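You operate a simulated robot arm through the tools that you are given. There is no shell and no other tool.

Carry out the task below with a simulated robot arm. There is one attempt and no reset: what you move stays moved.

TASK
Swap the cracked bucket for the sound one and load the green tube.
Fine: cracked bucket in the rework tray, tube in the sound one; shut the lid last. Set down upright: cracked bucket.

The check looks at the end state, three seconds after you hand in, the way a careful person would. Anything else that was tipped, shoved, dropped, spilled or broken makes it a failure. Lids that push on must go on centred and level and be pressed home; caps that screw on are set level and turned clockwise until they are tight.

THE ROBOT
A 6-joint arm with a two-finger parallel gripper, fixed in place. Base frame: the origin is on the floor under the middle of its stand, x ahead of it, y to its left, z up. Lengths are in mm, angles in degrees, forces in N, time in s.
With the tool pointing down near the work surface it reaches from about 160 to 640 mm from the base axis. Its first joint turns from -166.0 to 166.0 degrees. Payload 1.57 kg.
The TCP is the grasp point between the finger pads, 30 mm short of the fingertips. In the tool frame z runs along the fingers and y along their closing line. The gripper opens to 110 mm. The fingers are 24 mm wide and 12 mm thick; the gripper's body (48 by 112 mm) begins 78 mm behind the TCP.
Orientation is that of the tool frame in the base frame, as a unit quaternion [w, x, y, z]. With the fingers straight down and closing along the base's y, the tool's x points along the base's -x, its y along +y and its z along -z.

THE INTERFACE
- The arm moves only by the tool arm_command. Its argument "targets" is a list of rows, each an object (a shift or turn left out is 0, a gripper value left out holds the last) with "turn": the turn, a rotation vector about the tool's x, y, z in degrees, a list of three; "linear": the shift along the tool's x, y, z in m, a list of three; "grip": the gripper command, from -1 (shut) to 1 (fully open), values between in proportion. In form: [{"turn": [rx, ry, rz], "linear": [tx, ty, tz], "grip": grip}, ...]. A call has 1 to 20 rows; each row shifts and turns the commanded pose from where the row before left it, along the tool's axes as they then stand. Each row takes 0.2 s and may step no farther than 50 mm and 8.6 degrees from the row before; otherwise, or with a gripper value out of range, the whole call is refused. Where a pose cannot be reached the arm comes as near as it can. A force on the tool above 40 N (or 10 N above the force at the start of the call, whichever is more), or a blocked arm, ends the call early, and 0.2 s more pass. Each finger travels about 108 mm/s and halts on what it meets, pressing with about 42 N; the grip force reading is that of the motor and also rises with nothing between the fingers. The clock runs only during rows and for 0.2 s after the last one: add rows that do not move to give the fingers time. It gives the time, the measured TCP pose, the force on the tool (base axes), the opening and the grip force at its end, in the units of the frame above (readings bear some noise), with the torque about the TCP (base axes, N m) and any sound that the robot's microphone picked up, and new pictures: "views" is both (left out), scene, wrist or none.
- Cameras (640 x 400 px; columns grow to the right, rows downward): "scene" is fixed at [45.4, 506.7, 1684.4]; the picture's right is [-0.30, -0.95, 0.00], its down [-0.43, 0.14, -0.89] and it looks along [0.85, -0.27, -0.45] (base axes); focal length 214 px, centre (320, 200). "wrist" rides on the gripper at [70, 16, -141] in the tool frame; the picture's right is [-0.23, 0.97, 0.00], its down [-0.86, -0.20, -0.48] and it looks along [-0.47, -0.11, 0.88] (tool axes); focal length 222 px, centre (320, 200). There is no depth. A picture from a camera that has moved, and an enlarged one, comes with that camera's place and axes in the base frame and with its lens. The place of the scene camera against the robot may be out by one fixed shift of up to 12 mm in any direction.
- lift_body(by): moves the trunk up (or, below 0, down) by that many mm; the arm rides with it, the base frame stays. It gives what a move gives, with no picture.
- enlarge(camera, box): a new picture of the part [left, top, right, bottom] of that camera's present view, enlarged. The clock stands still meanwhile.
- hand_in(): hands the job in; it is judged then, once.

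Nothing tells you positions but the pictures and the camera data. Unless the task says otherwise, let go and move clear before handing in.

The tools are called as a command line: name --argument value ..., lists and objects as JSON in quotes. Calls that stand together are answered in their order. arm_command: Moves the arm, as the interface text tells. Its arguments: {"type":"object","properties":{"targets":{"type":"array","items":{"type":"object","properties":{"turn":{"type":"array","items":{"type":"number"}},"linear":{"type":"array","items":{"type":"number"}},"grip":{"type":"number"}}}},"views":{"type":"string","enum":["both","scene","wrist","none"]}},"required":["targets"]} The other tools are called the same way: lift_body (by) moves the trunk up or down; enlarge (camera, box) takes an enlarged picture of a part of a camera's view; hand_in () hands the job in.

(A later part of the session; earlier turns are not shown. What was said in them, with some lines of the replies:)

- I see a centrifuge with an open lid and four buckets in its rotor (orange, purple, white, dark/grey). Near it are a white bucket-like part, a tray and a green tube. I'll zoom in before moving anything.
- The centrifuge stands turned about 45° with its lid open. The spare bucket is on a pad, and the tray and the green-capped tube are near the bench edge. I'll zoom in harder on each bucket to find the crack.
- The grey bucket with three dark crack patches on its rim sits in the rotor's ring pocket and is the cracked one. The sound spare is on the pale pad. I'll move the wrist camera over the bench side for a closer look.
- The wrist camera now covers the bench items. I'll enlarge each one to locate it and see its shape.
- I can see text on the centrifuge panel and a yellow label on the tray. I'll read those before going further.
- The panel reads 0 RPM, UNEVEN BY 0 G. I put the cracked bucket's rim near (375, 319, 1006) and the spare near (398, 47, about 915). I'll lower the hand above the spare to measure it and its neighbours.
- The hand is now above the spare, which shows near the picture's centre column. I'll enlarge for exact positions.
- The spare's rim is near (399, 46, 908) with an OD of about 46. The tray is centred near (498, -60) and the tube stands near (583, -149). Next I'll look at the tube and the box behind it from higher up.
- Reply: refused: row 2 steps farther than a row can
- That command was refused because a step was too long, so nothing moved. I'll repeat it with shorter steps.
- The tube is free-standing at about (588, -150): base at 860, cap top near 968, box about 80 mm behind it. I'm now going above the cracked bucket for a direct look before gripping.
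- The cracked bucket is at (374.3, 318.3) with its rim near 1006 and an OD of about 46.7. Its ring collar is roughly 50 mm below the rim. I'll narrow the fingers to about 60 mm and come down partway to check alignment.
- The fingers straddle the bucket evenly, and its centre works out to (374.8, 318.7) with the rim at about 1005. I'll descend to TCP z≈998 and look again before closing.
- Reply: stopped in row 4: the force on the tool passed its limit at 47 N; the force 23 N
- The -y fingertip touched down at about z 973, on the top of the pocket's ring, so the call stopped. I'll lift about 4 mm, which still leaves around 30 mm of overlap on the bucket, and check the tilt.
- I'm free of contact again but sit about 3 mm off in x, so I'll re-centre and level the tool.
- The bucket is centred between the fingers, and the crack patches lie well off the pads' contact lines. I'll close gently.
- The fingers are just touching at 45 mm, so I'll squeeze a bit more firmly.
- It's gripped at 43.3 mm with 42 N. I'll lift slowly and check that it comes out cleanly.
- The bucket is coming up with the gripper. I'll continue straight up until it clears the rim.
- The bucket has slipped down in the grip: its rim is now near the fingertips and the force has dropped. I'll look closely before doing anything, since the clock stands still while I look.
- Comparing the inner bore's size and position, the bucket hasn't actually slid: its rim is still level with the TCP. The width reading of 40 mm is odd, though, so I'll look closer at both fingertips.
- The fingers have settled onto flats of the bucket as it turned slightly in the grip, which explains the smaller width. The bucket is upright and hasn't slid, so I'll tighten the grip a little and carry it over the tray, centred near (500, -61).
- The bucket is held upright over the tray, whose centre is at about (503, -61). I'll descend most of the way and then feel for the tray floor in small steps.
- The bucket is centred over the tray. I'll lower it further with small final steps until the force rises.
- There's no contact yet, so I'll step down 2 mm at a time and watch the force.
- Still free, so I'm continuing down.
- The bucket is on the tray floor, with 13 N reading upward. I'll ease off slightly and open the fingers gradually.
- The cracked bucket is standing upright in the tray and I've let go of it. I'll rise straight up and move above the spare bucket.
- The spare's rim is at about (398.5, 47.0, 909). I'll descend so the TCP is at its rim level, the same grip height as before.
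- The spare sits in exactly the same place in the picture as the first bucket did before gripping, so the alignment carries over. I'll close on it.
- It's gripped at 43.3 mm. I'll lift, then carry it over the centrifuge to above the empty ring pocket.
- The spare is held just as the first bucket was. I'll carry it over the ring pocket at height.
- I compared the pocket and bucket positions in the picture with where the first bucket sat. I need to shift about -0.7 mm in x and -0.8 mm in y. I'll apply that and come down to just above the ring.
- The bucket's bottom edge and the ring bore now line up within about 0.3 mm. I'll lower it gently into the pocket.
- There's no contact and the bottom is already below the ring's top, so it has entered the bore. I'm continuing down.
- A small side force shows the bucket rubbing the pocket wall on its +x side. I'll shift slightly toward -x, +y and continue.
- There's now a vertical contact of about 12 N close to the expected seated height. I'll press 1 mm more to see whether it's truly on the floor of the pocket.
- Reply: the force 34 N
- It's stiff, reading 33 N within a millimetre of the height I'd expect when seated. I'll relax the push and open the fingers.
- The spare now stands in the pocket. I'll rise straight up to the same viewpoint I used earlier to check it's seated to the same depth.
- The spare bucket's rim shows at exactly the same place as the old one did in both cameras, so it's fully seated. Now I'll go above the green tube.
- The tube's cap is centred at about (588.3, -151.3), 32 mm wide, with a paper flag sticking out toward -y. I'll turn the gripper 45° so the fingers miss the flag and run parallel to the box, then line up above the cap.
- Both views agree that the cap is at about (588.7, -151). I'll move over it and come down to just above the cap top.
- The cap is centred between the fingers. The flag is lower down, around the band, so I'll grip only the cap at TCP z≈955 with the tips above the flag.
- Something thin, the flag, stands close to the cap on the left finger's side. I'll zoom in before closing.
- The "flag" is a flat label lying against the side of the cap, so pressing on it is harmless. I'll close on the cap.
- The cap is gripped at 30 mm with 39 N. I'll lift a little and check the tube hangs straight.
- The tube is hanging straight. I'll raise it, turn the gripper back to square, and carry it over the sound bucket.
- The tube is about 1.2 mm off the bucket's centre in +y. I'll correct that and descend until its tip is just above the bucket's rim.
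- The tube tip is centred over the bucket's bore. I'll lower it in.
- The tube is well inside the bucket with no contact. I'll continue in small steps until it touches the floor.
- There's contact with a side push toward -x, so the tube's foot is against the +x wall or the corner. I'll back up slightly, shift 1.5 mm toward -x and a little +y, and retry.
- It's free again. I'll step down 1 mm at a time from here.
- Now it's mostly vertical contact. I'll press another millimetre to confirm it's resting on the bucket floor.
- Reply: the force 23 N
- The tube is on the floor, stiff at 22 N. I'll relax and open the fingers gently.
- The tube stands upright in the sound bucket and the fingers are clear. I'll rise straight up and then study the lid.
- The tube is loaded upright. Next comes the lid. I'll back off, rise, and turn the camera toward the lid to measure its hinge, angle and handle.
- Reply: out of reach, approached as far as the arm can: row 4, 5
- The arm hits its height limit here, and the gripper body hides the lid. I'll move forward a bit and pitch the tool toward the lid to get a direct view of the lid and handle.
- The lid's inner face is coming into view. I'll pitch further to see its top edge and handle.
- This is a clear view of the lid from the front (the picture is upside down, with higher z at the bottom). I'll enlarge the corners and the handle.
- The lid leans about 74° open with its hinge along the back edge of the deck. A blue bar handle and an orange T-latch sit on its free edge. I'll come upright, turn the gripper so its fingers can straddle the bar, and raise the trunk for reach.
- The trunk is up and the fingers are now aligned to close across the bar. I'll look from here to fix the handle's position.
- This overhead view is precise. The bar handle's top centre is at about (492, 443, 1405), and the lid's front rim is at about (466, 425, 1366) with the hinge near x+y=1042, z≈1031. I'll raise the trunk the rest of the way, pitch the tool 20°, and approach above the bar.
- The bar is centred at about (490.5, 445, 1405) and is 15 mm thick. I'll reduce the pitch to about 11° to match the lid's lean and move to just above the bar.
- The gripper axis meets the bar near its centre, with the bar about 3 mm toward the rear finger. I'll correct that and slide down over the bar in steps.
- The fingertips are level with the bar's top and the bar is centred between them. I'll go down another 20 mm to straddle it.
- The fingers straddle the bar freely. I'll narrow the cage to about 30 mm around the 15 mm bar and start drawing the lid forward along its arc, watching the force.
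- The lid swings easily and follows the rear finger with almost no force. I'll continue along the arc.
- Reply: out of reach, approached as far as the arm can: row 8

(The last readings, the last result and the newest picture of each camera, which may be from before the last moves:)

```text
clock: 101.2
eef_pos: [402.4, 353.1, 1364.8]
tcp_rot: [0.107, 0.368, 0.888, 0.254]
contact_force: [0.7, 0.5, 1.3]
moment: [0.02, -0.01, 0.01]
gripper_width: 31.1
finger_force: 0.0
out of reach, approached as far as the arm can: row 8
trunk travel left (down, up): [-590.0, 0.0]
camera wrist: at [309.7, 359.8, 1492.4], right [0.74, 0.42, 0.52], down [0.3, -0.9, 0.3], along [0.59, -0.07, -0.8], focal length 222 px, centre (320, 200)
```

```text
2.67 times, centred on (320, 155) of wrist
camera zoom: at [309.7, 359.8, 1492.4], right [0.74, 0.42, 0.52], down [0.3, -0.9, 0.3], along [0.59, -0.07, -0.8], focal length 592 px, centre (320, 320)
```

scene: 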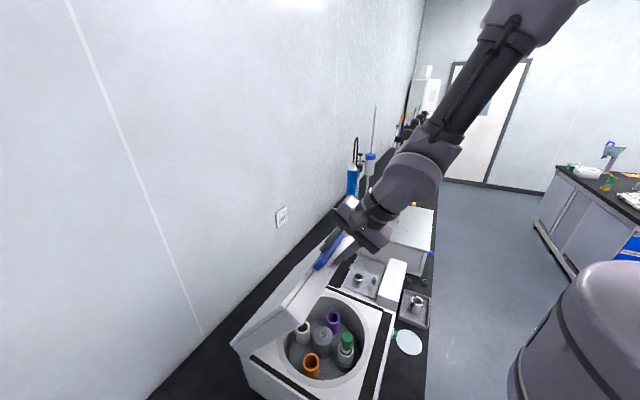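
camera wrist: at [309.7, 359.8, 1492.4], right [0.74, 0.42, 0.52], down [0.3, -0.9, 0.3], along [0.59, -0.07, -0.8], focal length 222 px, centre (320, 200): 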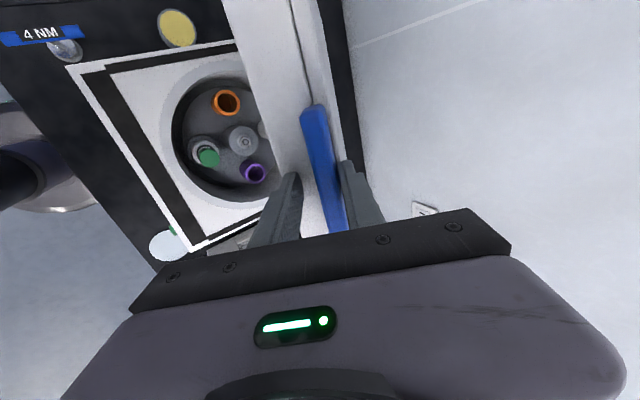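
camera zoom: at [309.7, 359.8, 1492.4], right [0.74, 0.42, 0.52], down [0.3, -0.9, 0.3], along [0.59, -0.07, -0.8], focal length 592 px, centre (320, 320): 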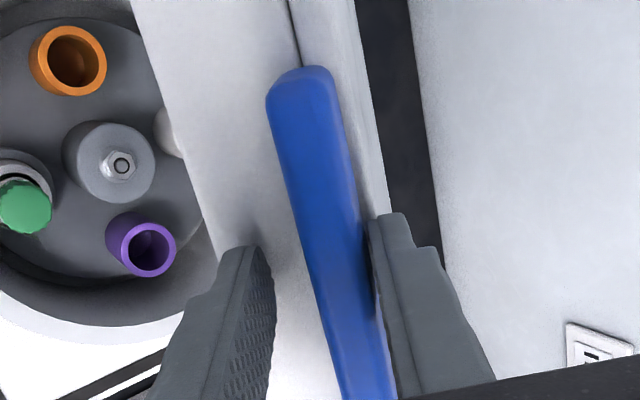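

The lid is now about 52° open and still resting against the rear finger, so it isn't falling. I'll continue.

arm_command --targets '[{"linear": [0, -0.0102, 0.0002], "turn": [-1.5, 0, 0]}, {"linear": [0, -0.0102, 0.0002], "turn": [-1.5, 0, 0]}, {"linear": [0, -0.0102, 0.0002], "turn": [-1.5, 0, 0]}, {"linear": [0, -0.0102, 0.0002], "turn": [-1.5, 0, 0]}, {"linear": [0, -0.0102, 0.0002], "turn": [-1.5, 0, 0]}, {"linear": [0, -0.0102, 0.0002], "turn": [-1.5, 0, 0]}, {"linear": [0, -0.0102, 0.0002], "turn": [-1.5, 0, 0]}, {"linear": [0, -0.0102, 0.0002], "turn": [-1.5, 0, 0]}, {}]' --views "both"

enlarge --camera "scene" --box '[230, 170, 400, 350]'

enlarge --camera "wrist" --box '[240, 80, 400, 230]'

```text
clock: 103.2
eef_pos: [355.2, 306.6, 1314.7]
tcp_rot: [0.145, 0.354, 0.856, 0.347]
contact_force: [-5.3, -7.0, 11.5]
moment: [0.38, -0.11, -0.09]
gripper_width: 32.4
finger_force: 0.8
trunk travel left (down, up): [-590.0, 0.0]
camera wrist: at [244.9, 295.1, 1426.8], right [0.65, 0.33, 0.68], down [0.27, -0.94, 0.21], along [0.71, 0.05, -0.7], focal length 222 px, centre (320, 200)
```

scene: 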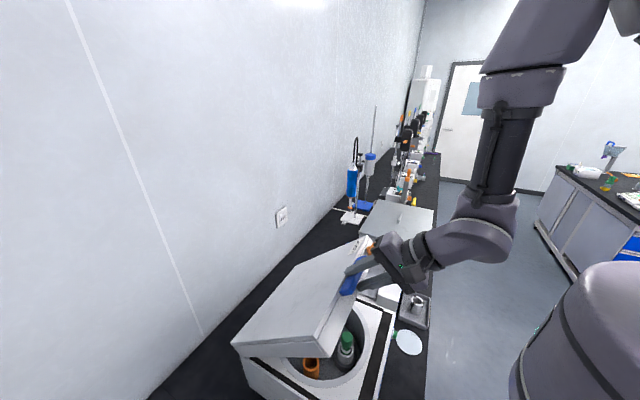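
wrist: 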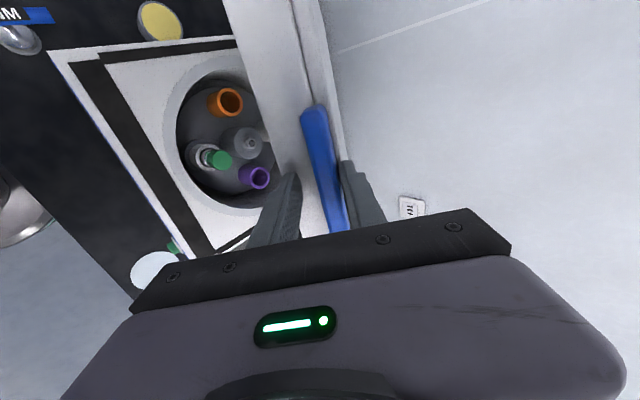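

```text
2.22 times, centred on (315, 260) of scene
camera zoom: at [45.4, 506.7, 1684.4], right [-0.3, -0.95, 0.0], down [-0.43, 0.14, -0.89], along [0.85, -0.27, -0.45], focal length 477 px, centre (331, 67)
```

zoom: 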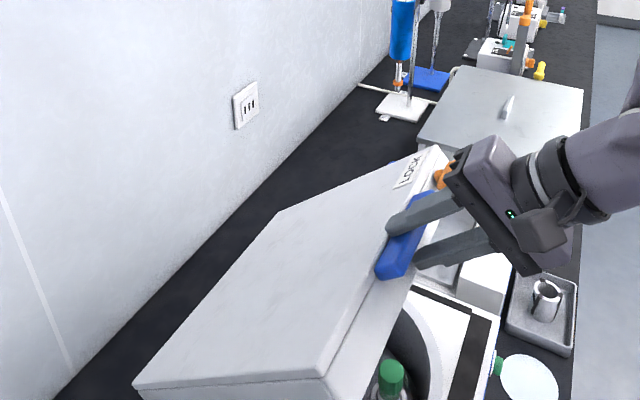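

```text
2.67 times, centred on (320, 155) of wrist
camera zoom: at [244.9, 295.1, 1426.8], right [0.65, 0.33, 0.68], down [0.27, -0.94, 0.21], along [0.71, 0.05, -0.7], focal length 592 px, centre (320, 320)
```

zoom: 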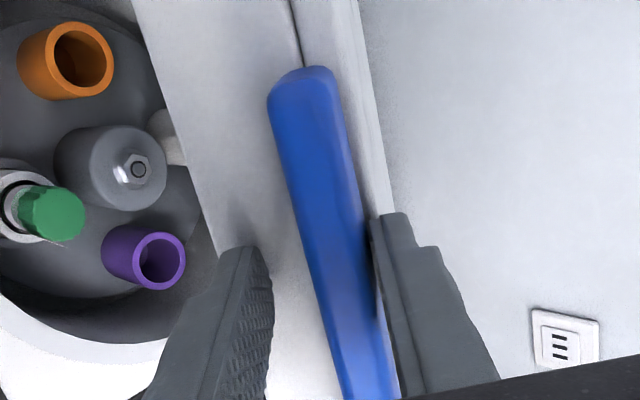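

The lid is at about 40°, and a small radial push shows the fingertips touching the lid's edge. I'll back off 5 mm along the tool. There's also a "LOCK" label by the orange latch, so I'll look at that.

arm_command --targets '[{"linear": [0, 0, -0.005]}, {}]' --views "none"

enlarge --camera "scene" --box '[340, 225, 390, 275]'

enlarge --camera "scene" --box '[220, 230, 400, 400]'

```text
clock: 103.8
eef_pos: [354.6, 305.9, 1317.9]
tcp_rot: [0.145, 0.355, 0.856, 0.346]
contact_force: [-0.2, 0.0, 0.6]
moment: [0.02, 0.01, 0.01]
gripper_width: 30.6
finger_force: 0.1
trunk travel left (down, up): [-590.0, 0.0]
```

```text
8.00 times, centred on (365, 250) of scene
camera zoom: at [45.4, 506.7, 1684.4], right [-0.3, -0.95, 0.0], down [-0.43, 0.14, -0.89], along [0.85, -0.27, -0.45], focal length 1716 px, centre (-40, -200)
```

zoom: 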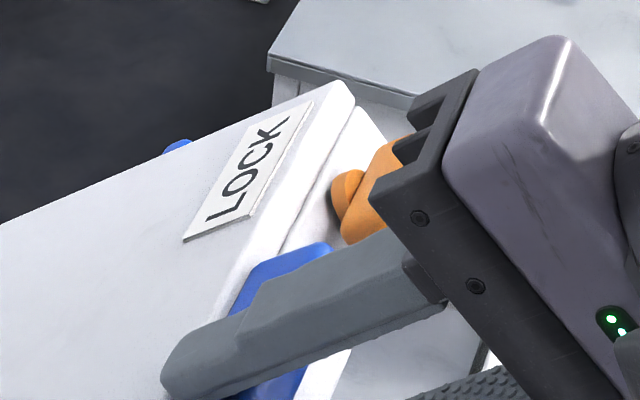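

```text
2.35 times, centred on (310, 315) of scene
camera zoom: at [45.4, 506.7, 1684.4], right [-0.3, -0.95, 0.0], down [-0.43, 0.14, -0.89], along [0.85, -0.27, -0.45], focal length 505 px, centre (344, -71)
```

zoom: 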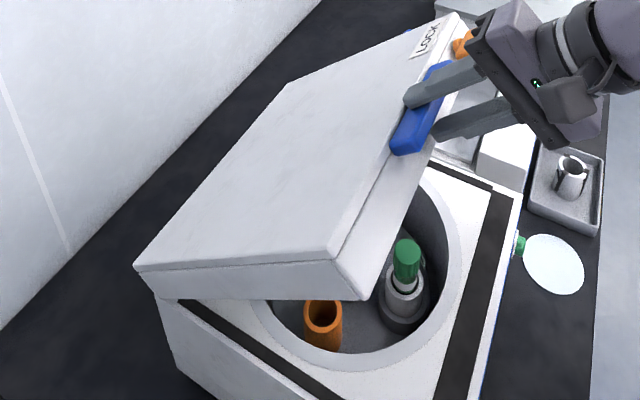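

The lid stays where it is with no force on the fingers, so it can be released safely. The task only asks to shut the lid, and I'll finish that by pressing from above. I'm retracting from the bar first.

arm_command --targets '[{"linear": [0, 0, -0.015]}, {"linear": [0, 0, -0.025]}, {"linear": [0, 0, -0.03]}, {}]' --views "scene"

enlarge --camera "scene" --box '[220, 180, 420, 400]'

```text
clock: 104.8
eef_pos: [339.5, 287.7, 1362.0]
tcp_rot: [0.144, 0.355, 0.856, 0.346]
contact_force: [-0.5, 0.1, -0.4]
moment: [-0.01, -0.02, -0.02]
gripper_width: 31.0
finger_force: 0.1
out of reach, approached as far as the arm can: row 3
trunk travel left (down, up): [-590.0, 0.0]
```

scene: 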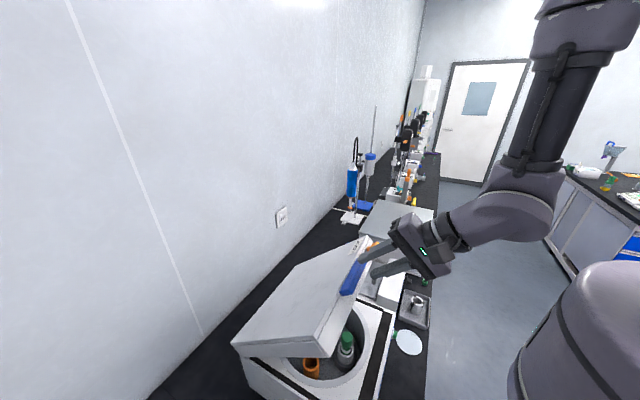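

```text
1.82 times, centred on (320, 290) of scene
camera zoom: at [45.4, 506.7, 1684.4], right [-0.3, -0.95, 0.0], down [-0.43, 0.14, -0.89], along [0.85, -0.27, -0.45], focal length 390 px, centre (320, 36)
```

zoom: 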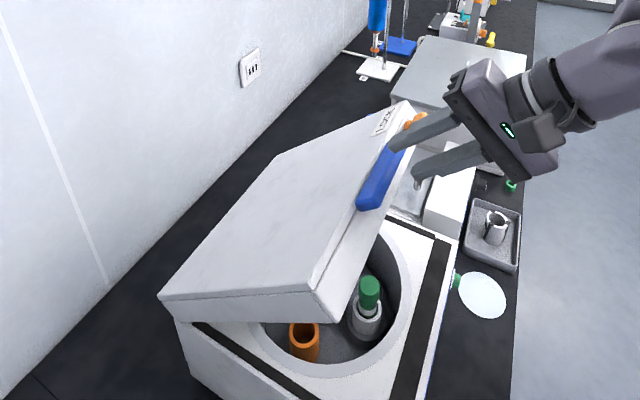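

The lid is holding at about 40°. I'll bring the tool back to vertical, close the fingers, and move above the lid's outer panel.

arm_command --targets '[{"turn": [7.33, 0, 0]}, {"turn": [7.33, 0, 0]}, {"turn": [7.33, 0, 0]}, {"turn": [7.33, 0, 0]}, {"turn": [7.33, 0, 0]}, {"turn": [7.35, 0, 0]}, {"linear": [0, 0, -0.03], "grip": -1}, {"linear": [0.0004, 0.0278, 0]}, {"linear": [0.0004, 0.0278, 0]}, {"linear": [0.0004, 0.0278, 0]}, {}, {}]' --views "both"

enlarge --camera "scene" --box '[220, 160, 420, 380]'

enlarge --camera "wrist" --box '[220, 0, 480, 230]'

```text
clock: 107.4
eef_pos: [394.4, 347.8, 1392.9]
tcp_rot: [0.001, 0.382, 0.924, 0.0]
contact_force: [0.5, -0.1, -0.2]
moment: [0.02, 0.02, 0.02]
gripper_width: 0.1
finger_force: 21.3
trunk travel left (down, up): [-590.0, 0.0]
camera wrist: at [357.0, 408.9, 1534.0], right [0.85, 0.53, 0.0], down [0.46, -0.75, 0.48], along [0.25, -0.41, -0.88], focal length 222 px, centre (320, 200)
```

scene: 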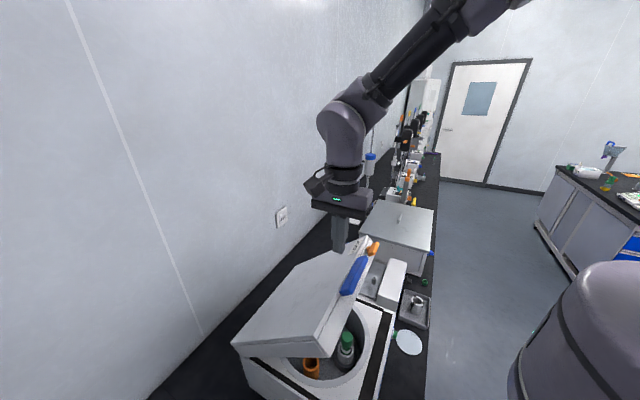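
wrist: 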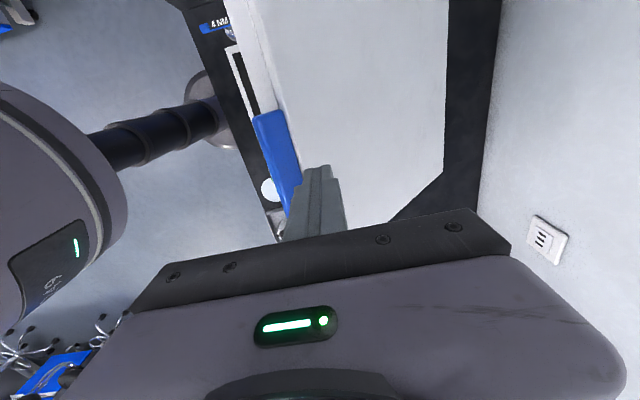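

```text
1.82 times, centred on (320, 270) of scene
camera zoom: at [45.4, 506.7, 1684.4], right [-0.3, -0.95, 0.0], down [-0.43, 0.14, -0.89], along [0.85, -0.27, -0.45], focal length 390 px, centre (320, 73)
```

zoom: 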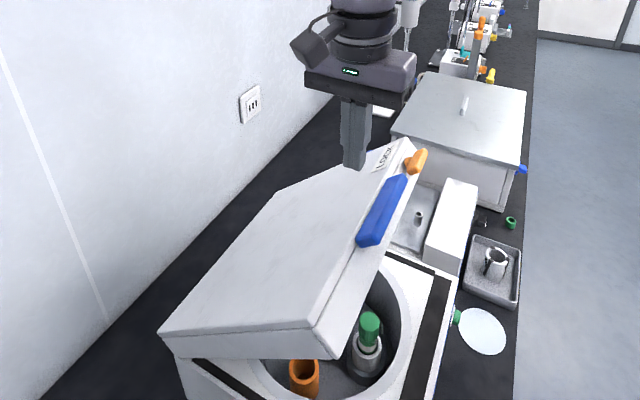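

```text
1.74 times, centred on (350, 115) of wrist
camera zoom: at [357.0, 408.9, 1534.0], right [0.85, 0.53, 0.0], down [0.46, -0.75, 0.48], along [0.25, -0.41, -0.88], focal length 386 px, centre (268, 348)
```

zoom: 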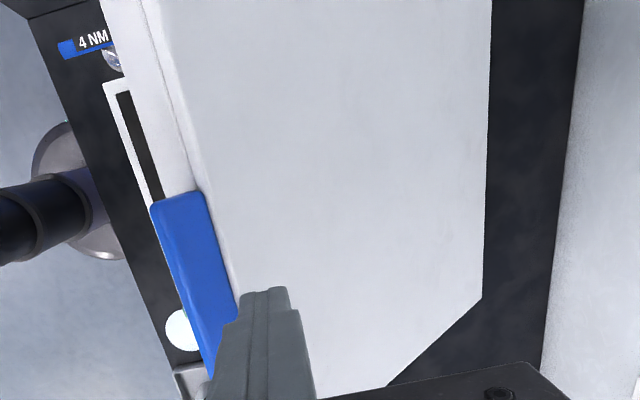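

The closed fingertips are above the panel, about 25 mm behind the lid's front edge. I'll press straight down in steps.

arm_command --targets '[{"linear": [0, 0, 0.025]}, {"linear": [0, 0, 0.025]}, {"linear": [0, 0, 0.012]}, {"linear": [0, 0, 0.01]}, {"linear": [0, 0, 0.01]}, {"linear": [0, 0, 0.01]}, {}]' --views "scene"

enlarge --camera "scene" --box '[220, 180, 420, 400]'

```text
clock: 109.0
eef_pos: [395.4, 347.8, 1301.6]
tcp_rot: [0.001, 0.383, 0.924, 0.0]
contact_force: [1.0, -0.9, -0.5]
moment: [0.02, -0.03, 0.01]
gripper_width: 0.0
finger_force: 21.3
trunk travel left (down, up): [-590.0, 0.0]
```

scene: 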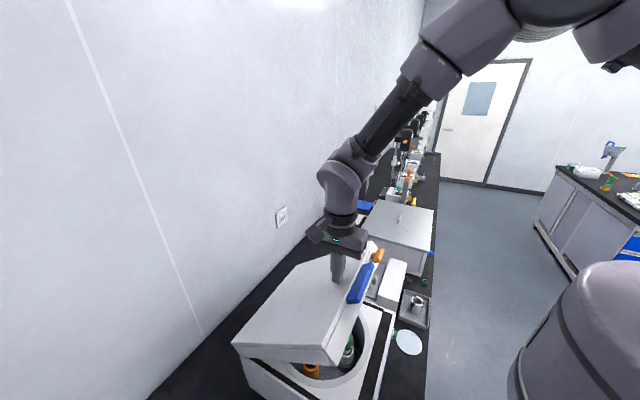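

```text
1.82 times, centred on (320, 290) of scene
camera zoom: at [45.4, 506.7, 1684.4], right [-0.3, -0.95, 0.0], down [-0.43, 0.14, -0.89], along [0.85, -0.27, -0.45], focal length 390 px, centre (320, 36)
```

zoom: 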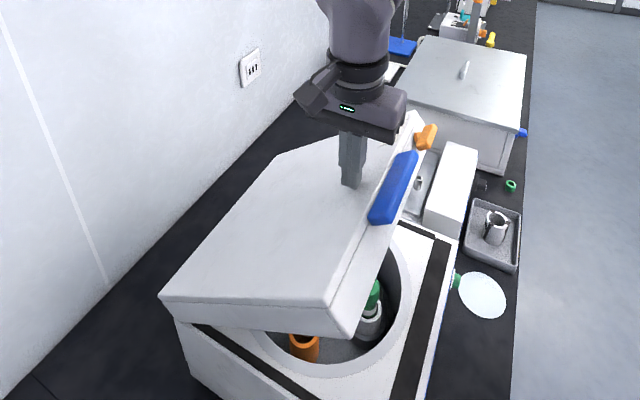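

The lid is coming down easily under the fingertips. I'll continue pressing down.

arm_command --targets '[{"linear": [0, 0, 0.01]}, {"linear": [0, 0, 0.01]}, {"linear": [0, 0, 0.01]}, {"linear": [0, 0, 0.01]}, {"linear": [0, 0, 0.01]}, {"linear": [0, 0, 0.01]}, {"linear": [0, 0, 0.01]}, {"linear": [0, 0, 0.01]}, {"linear": [0, 0, 0.01]}, {"linear": [0, 0, 0.01]}, {}]' --views "scene"

enlarge --camera "scene" --box '[220, 180, 420, 400]'

```text
clock: 111.4
eef_pos: [395.9, 346.4, 1201.2]
tcp_rot: [0.001, 0.382, 0.924, 0.0]
contact_force: [0.5, -0.6, -0.3]
moment: [0.0, -0.02, 0.03]
gripper_width: 0.4
finger_force: 21.3
trunk travel left (down, up): [-590.0, 0.0]
```

scene: 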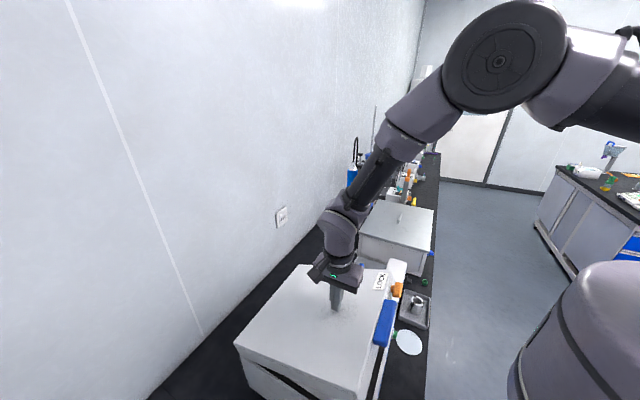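

```text
1.82 times, centred on (320, 290) of scene
camera zoom: at [45.4, 506.7, 1684.4], right [-0.3, -0.95, 0.0], down [-0.43, 0.14, -0.89], along [0.85, -0.27, -0.45], focal length 390 px, centre (320, 36)
```

zoom: 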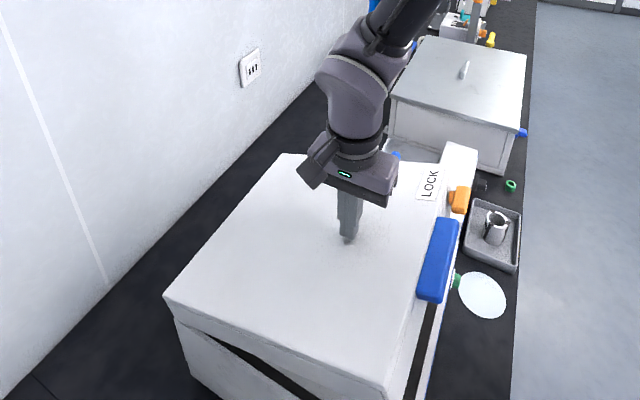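

The lid is nearly down. I'll continue more slowly toward full closure.

arm_command --targets '[{"linear": [0, 0, 0.008]}, {"linear": [0, 0, 0.008]}, {"linear": [0, 0, 0.008]}, {"linear": [0, 0, 0.008]}, {"linear": [0, 0, 0.008]}, {"linear": [0, 0, 0.008]}, {}]' --views "scene"

enlarge --camera "scene" --box '[220, 220, 420, 400]'

```text
clock: 113.0
eef_pos: [396.5, 348.0, 1153.2]
tcp_rot: [0.001, 0.383, 0.924, 0.001]
contact_force: [0.6, -0.9, 1.0]
moment: [0.03, -0.03, -0.01]
gripper_width: 0.0
finger_force: 21.4
trunk travel left (down, up): [-590.0, 0.0]
```

scene: 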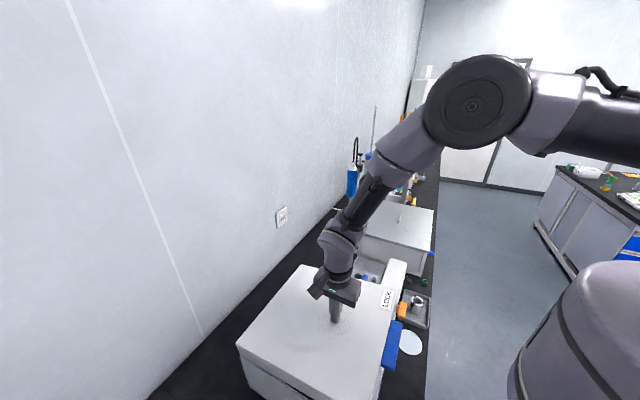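

```text
2.22 times, centred on (320, 310) of scene
camera zoom: at [45.4, 506.7, 1684.4], right [-0.3, -0.95, 0.0], down [-0.43, 0.14, -0.89], along [0.85, -0.27, -0.45], focal length 477 px, centre (320, -44)
```

zoom: 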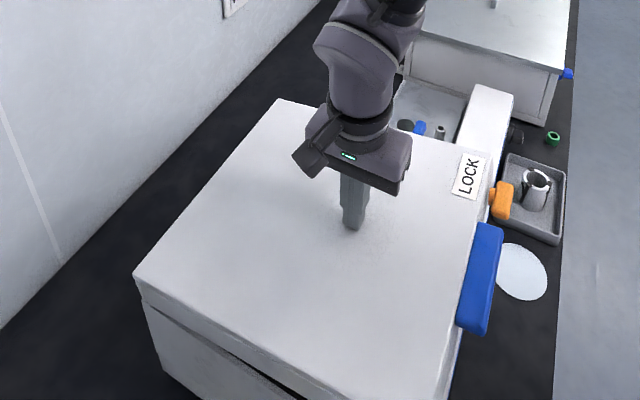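

The lid is almost flat. I'll press the last bit in small steps until it meets firm resistance.

arm_command --targets '[{"linear": [0, 0, 0.005]}, {"linear": [0, 0, 0.005]}, {"linear": [0, 0, 0.005]}, {"linear": [0, 0, 0.004]}, {"linear": [0, 0, 0.004]}, {}]' --views "none"

```text
clock: 114.4
eef_pos: [396.0, 347.0, 1129.7]
tcp_rot: [0.001, 0.383, 0.924, 0.0]
contact_force: [0.0, 0.0, -0.5]
moment: [0.03, 0.01, 0.01]
gripper_width: 0.3
finger_force: 21.5
trunk travel left (down, up): [-590.0, 0.0]
```

arm_command --targets '[{"linear": [0, 0, 0.003]}, {"linear": [0, 0, 0.003]}, {"linear": [0, 0, 0.003]}, {}]' --views "scene"

enlarge --camera "scene" --box '[220, 240, 420, 400]'

```text
clock: 115.4
eef_pos: [396.4, 347.0, 1119.9]
tcp_rot: [0.001, 0.384, 0.924, 0.0]
contact_force: [-1.0, -0.3, -0.4]
moment: [0.01, -0.01, 0.0]
gripper_width: 0.0
finger_force: 21.0
trunk travel left (down, up): [-590.0, 0.0]
```

scene: 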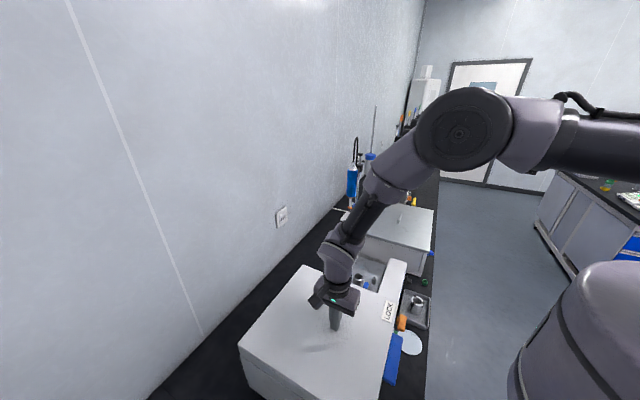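

```text
2.50 times, centred on (320, 320) of scene
camera zoom: at [45.4, 506.7, 1684.4], right [-0.3, -0.95, 0.0], down [-0.43, 0.14, -0.89], along [0.85, -0.27, -0.45], focal length 536 px, centre (320, -100)
```

zoom: 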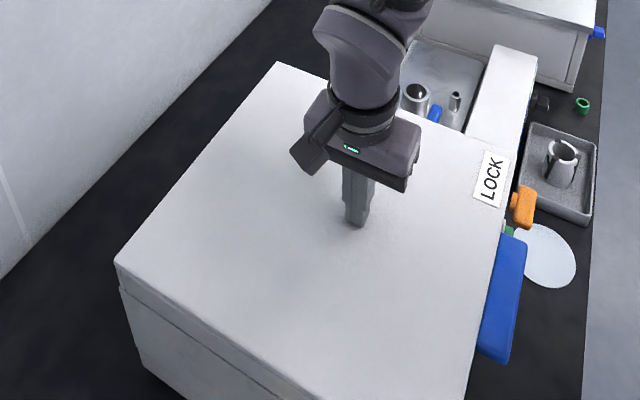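

The lid looks shut along its left side. I'll continue down until I feel it seat.

arm_command --targets '[{"linear": [0, 0, 0.003]}, {"linear": [0, 0, 0.003]}, {"linear": [0, 0, 0.003]}, {}]' --views "none"

```text
clock: 116.0
eef_pos: [395.8, 347.9, 1119.8]
tcp_rot: [0.002, 0.383, 0.924, 0.004]
contact_force: [-8.2, -7.7, 26.7]
moment: [-0.19, 0.46, 0.15]
gripper_width: 0.0
finger_force: 21.4
trunk travel left (down, up): [-590.0, 0.0]
stopped in row 2: the force on the tool passed its limit at 46 N (the readings are from after the stop); the commanded pose is now the measured one
```

There's firm resistance at the expected closed height (tip z≈1089), so the lid is seated. I'll lift off and look at it.

arm_command --targets '[{"linear": [0, 0, -0.01]}, {"linear": [0, 0, -0.04]}, {"linear": [0, 0, -0.045]}, {"linear": [0, 0, -0.045]}, {"linear": [0, -0.045, -0.02]}, {"linear": [0, -0.045, -0.02]}, {}]' --views "both"

enlarge --camera "scene" --box '[220, 250, 440, 400]'

enlarge --camera "wrist" --box '[180, 0, 460, 230]'

```text
clock: 117.6
eef_pos: [335.2, 285.2, 1296.3]
tcp_rot: [0.002, 0.383, 0.924, 0.002]
contact_force: [0.7, 0.0, -0.1]
moment: [-0.03, 0.04, 0.01]
gripper_width: 0.2
finger_force: 21.0
trunk travel left (down, up): [-590.0, 0.0]
camera wrist: at [295.7, 346.5, 1438.2], right [0.85, 0.53, 0.01], down [0.46, -0.75, 0.48], along [0.26, -0.4, -0.88], focal length 222 px, centre (320, 200)
```

scene: 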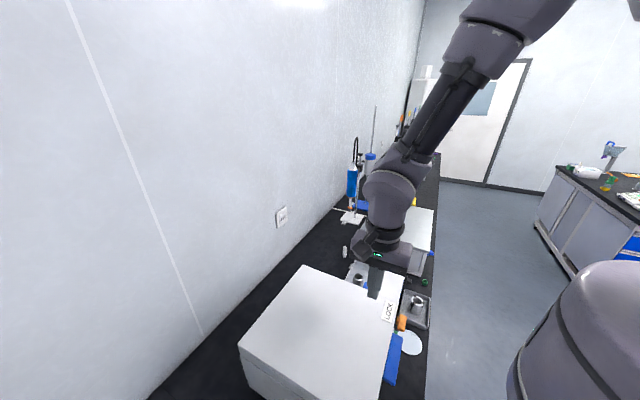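
wrist: 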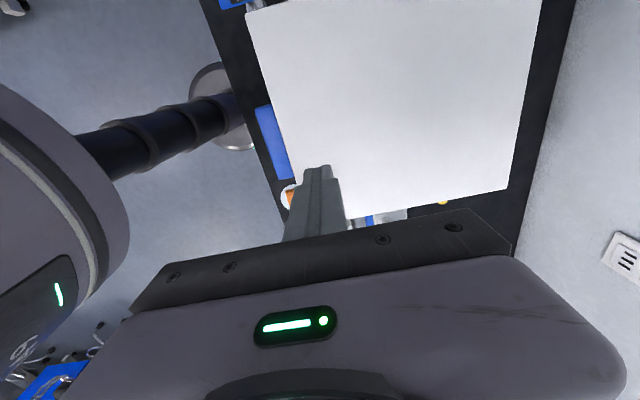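

```text
2.67 times, centred on (330, 325) of scene
camera zoom: at [45.4, 506.7, 1684.4], right [-0.3, -0.95, 0.0], down [-0.43, 0.14, -0.89], along [0.85, -0.27, -0.45], focal length 572 px, centre (293, -133)
```

zoom: 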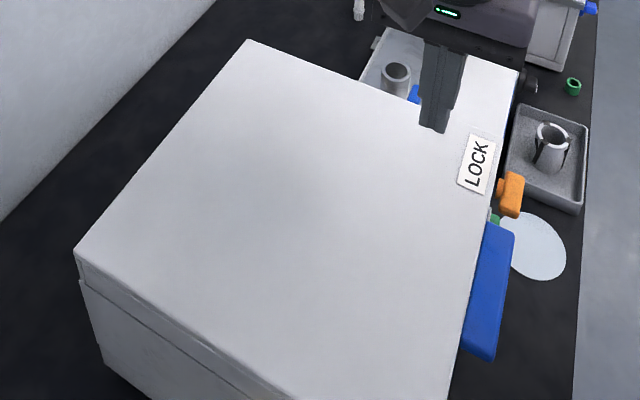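

```text
1.74 times, centred on (320, 115) of wrist
camera zoom: at [295.7, 346.5, 1438.2], right [0.85, 0.53, 0.01], down [0.46, -0.75, 0.48], along [0.26, -0.4, -0.88], focal length 386 px, centre (320, 348)
```

zoom: 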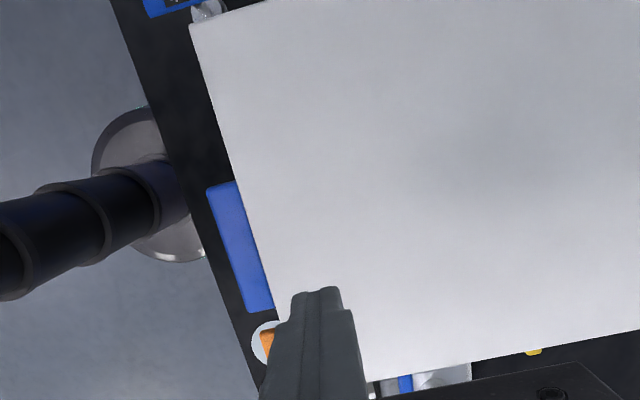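

The lid lies flat and shut. There's a blue piece on the lid's right side near the back, so I'll check that, the seam and the front before finishing.

enlarge --camera "scene" --box '[350, 255, 430, 345]'

enlarge --camera "scene" --box '[235, 330, 420, 400]'

enlarge --camera "wrist" --box '[320, 170, 440, 230]'

```text
4.44 times, centred on (390, 300) of scene
camera zoom: at [45.4, 506.7, 1684.4], right [-0.3, -0.95, 0.0], down [-0.43, 0.14, -0.89], along [0.85, -0.27, -0.45], focal length 953 px, centre (9, -244)
```

zoom: 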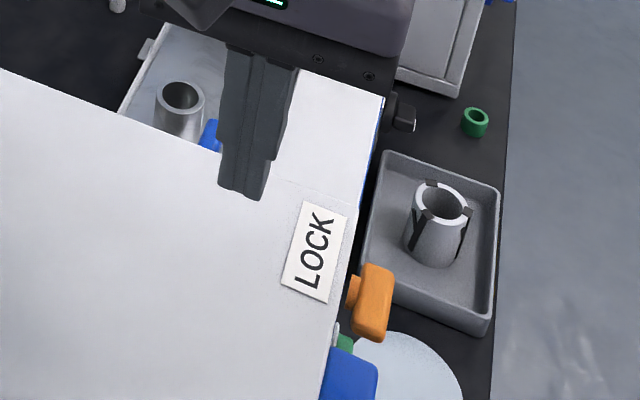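

```text
3.46 times, centred on (328, 365) of scene
camera zoom: at [45.4, 506.7, 1684.4], right [-0.3, -0.95, 0.0], down [-0.43, 0.14, -0.89], along [0.85, -0.27, -0.45], focal length 742 px, centre (294, -371)
```

zoom: 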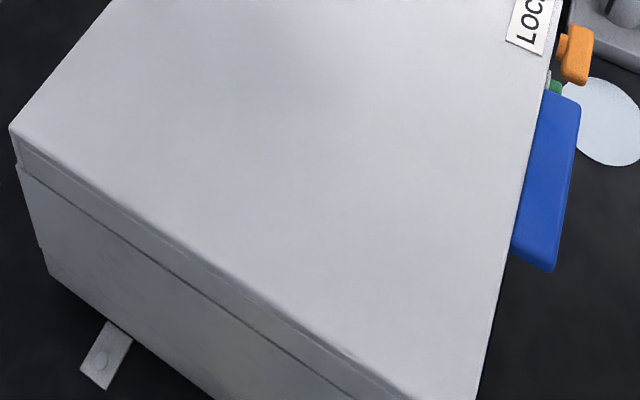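

```text
5.33 times, centred on (380, 200) of wrist
camera zoom: at [295.7, 346.5, 1438.2], right [0.85, 0.53, 0.01], down [0.46, -0.75, 0.48], along [0.26, -0.4, -0.88], focal length 1185 px, centre (0, 200)
```

zoom: 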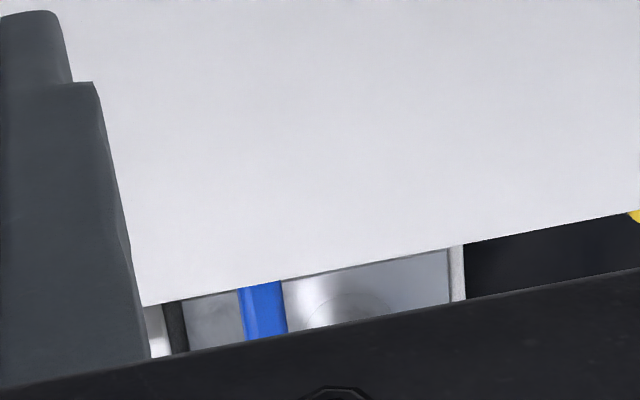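

I'll zoom in on the side seam to make sure the lid is level with the body and not propped open.

enlarge --camera "scene" --box '[235, 340, 295, 400]'

enlarge --camera "scene" --box '[280, 350, 370, 400]'

enlarge --camera "scene" --box '[370, 300, 430, 400]'

```text
6.67 times, centred on (265, 370) of scene
camera zoom: at [45.4, 506.7, 1684.4], right [-0.3, -0.95, 0.0], down [-0.43, 0.14, -0.89], along [0.85, -0.27, -0.45], focal length 1430 px, centre (687, -933)
```

zoom: 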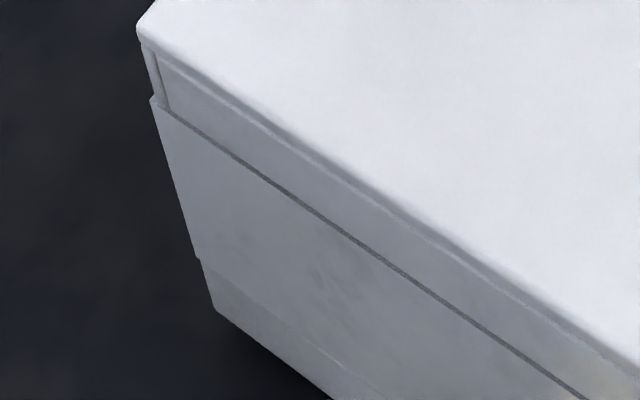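

```text
7.11 times, centred on (325, 375) of scene
camera zoom: at [45.4, 506.7, 1684.4], right [-0.3, -0.95, 0.0], down [-0.43, 0.14, -0.89], along [0.85, -0.27, -0.45], focal length 1525 px, centre (284, -1044)
```

zoom: 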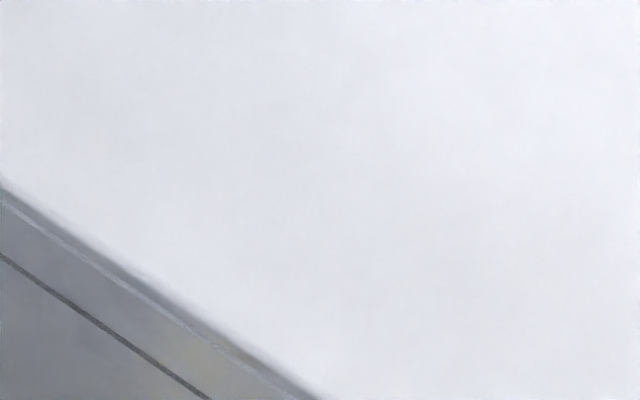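

```text
4.00 times, centred on (400, 350) of scene
camera zoom: at [45.4, 506.7, 1684.4], right [-0.3, -0.95, 0.0], down [-0.43, 0.14, -0.89], along [0.85, -0.27, -0.45], focal length 858 px, centre (0, -400)
```

zoom: 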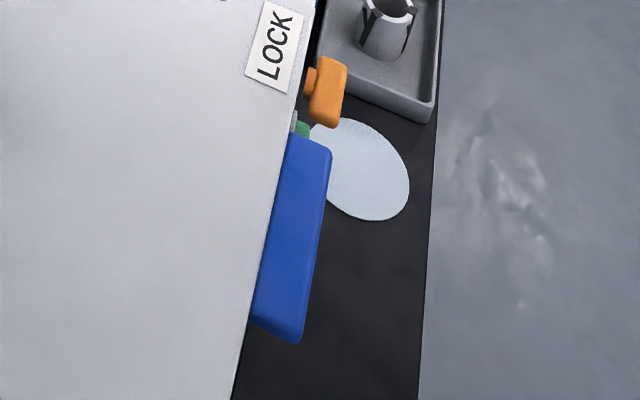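

The seam is thin and even all along, so the lid is fully shut. For a last check I'll swing to the bench side, clear of everything, and look at the front panel, latch and tray.

arm_command --targets '[{"turn": [0, 0, -7.5]}, {"turn": [0, 0, -7.5]}, {"turn": [0, 0, -7.5]}, {"turn": [0, 0, -7.5]}, {"turn": [0, 0, -7.5]}, {"turn": [0, 0, -7.5]}, {"linear": [-0.0105, -0.0397, 0]}, {"linear": [-0.0105, -0.0397, 0]}, {"linear": [-0.0105, -0.0397, 0]}, {"linear": [-0.0105, -0.0397, 0]}, {"linear": [-0.0105, -0.0397, 0]}, {"linear": [-0.0105, -0.0397, 0]}, {"linear": [0, 0, 0.04]}, {"linear": [0, 0, 0.04]}, {"linear": [0, 0, 0.04]}, {}, {}]' --views "both"

enlarge --camera "wrist" --box '[340, 0, 640, 220]'

enlarge --camera "wrist" --box '[220, 60, 420, 220]'

```text
clock: 121.2
eef_pos: [397.2, 47.3, 1176.2]
tcp_rot: [0.003, 0.001, 1.0, 0.001]
contact_force: [-0.2, 0.0, -0.1]
moment: [-0.01, 0.02, 0.0]
gripper_width: 0.1
finger_force: 21.5
trunk travel left (down, up): [-590.0, 0.0]
camera wrist: at [327.1, 63.5, 1316.8], right [0.23, 0.97, 0.0], down [0.85, -0.2, 0.48], along [0.47, -0.11, -0.88], focal length 222 px, centre (320, 200)
```

scene: 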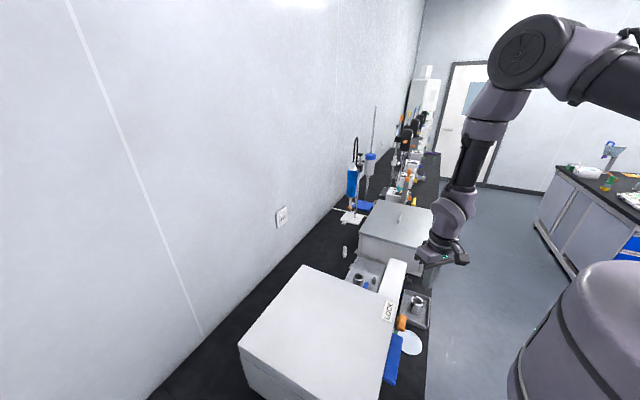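
wrist: 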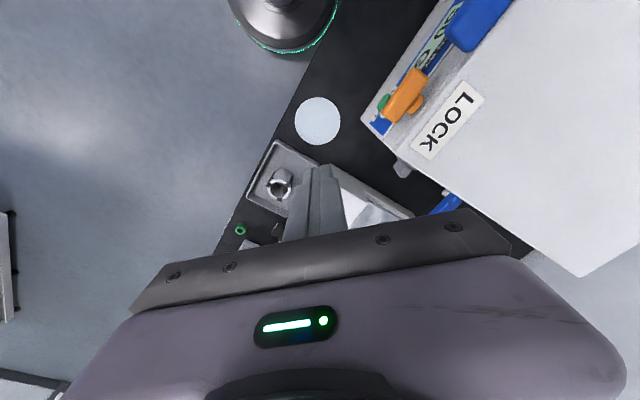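

```text
1.82 times, centred on (490, 110) of wrist
camera zoom: at [327.1, 63.5, 1316.8], right [0.23, 0.97, 0.0], down [0.85, -0.2, 0.48], along [0.47, -0.11, -0.88], focal length 404 px, centre (11, 364)
```

zoom: 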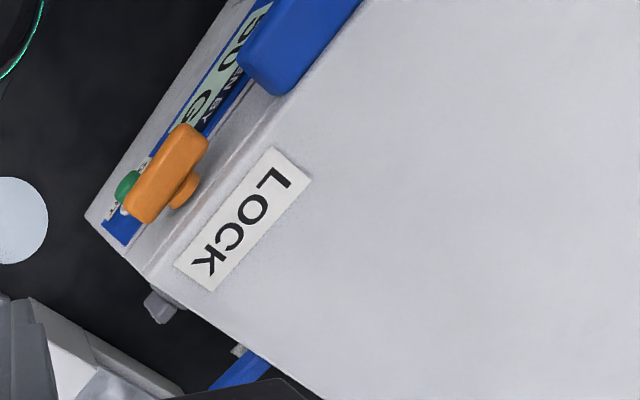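

```text
2.50 times, centred on (320, 140) of wrist
camera zoom: at [327.1, 63.5, 1316.8], right [0.23, 0.97, 0.0], down [0.85, -0.2, 0.48], along [0.47, -0.11, -0.88], focal length 555 px, centre (320, 350)
```

zoom: 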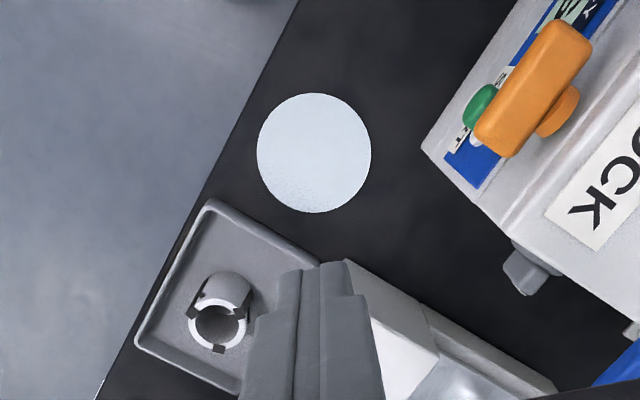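

The lid is closed, the pad is empty and the cracked bucket stands upright in the tray. I'll take a closer look at the blue piece on the lid's right side and at the display.

enlarge --camera "wrist" --box '[390, 140, 500, 230]'

enlarge --camera "wrist" --box '[365, 0, 500, 135]'

enlarge --camera "scene" --box '[340, 260, 430, 350]'

```text
4.44 times, centred on (445, 185) of wrist
camera zoom: at [327.1, 63.5, 1316.8], right [0.23, 0.97, 0.0], down [0.85, -0.2, 0.48], along [0.47, -0.11, -0.88], focal length 987 px, centre (-236, 267)
```

zoom: 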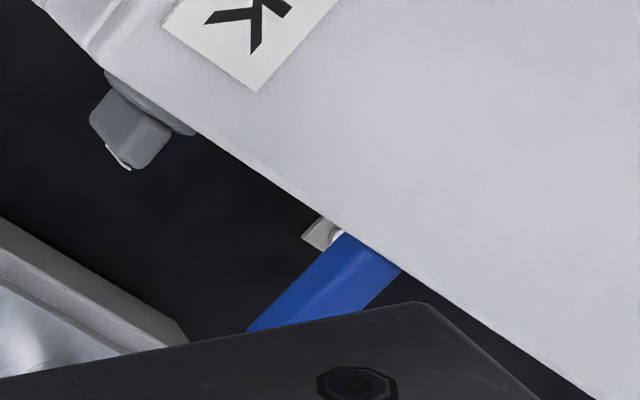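

```text
2.96 times, centred on (432, 68) of wrist
camera zoom: at [327.1, 63.5, 1316.8], right [0.23, 0.97, 0.0], down [0.85, -0.2, 0.48], along [0.47, -0.11, -0.88], focal length 658 px, centre (-13, 593)
```

zoom: 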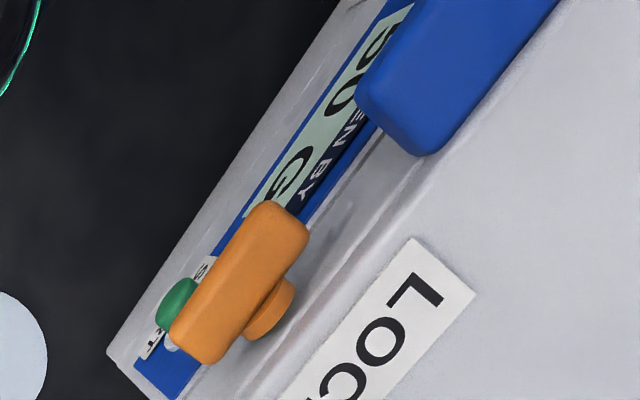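

```text
4.44 times, centred on (385, 305) of scene
camera zoom: at [45.4, 506.7, 1684.4], right [-0.3, -0.95, 0.0], down [-0.43, 0.14, -0.89], along [0.85, -0.27, -0.45], focal length 953 px, centre (31, -267)
```

zoom: 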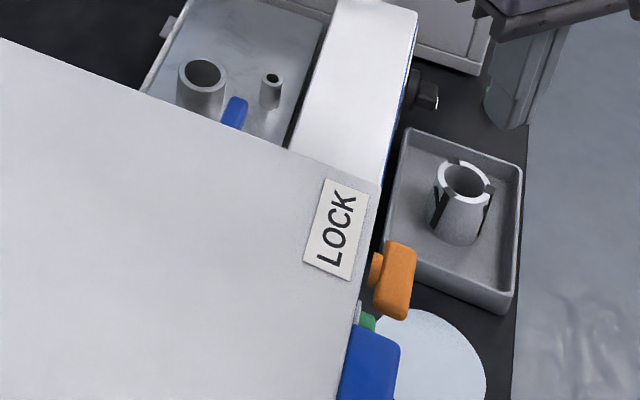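

The end state matches the task: the cracked bucket is upright in the rework tray. The sound bucket is in the rotor pocket with the green tube in it, and the lid is shut with an even seam. The gripper is empty and clear. The display now reads uneven because only one bucket is loaded, but balancing wasn't part of the job, so I'm handing in.

hand_in

```text
The job is handed in.
```

I swapped the buckets, loaded the green tube and shut the lid, then handed the job in. I haven't seen a result from the check.

- **Cracked bucket:** it stands upright in the rework tray.
- **Sound bucket:** it sits in the rotor pocket at the same height the old one did.
- **Green tube:** it stands in the sound bucket. I last saw it upright just before closing the lid.
- **Lid:** it met firm resistance at the expected closed height, and the seam I could see along one side is thin and even. I left the orange "LOCK" latch alone, since the task only said to shut the lid.

- **Finger contact:** while I was lining up on the cracked bucket, one fingertip pressed on the pocket's ring at about 47 N. I backed off, and I saw no sign of damage.
- **Display:** the centrifuge display read "UNEVEN BY 0 G" at the start. It now shows a non-zero imbalance, because only one bucket is loaded. I added no counterweight, as the task didn't ask for one.
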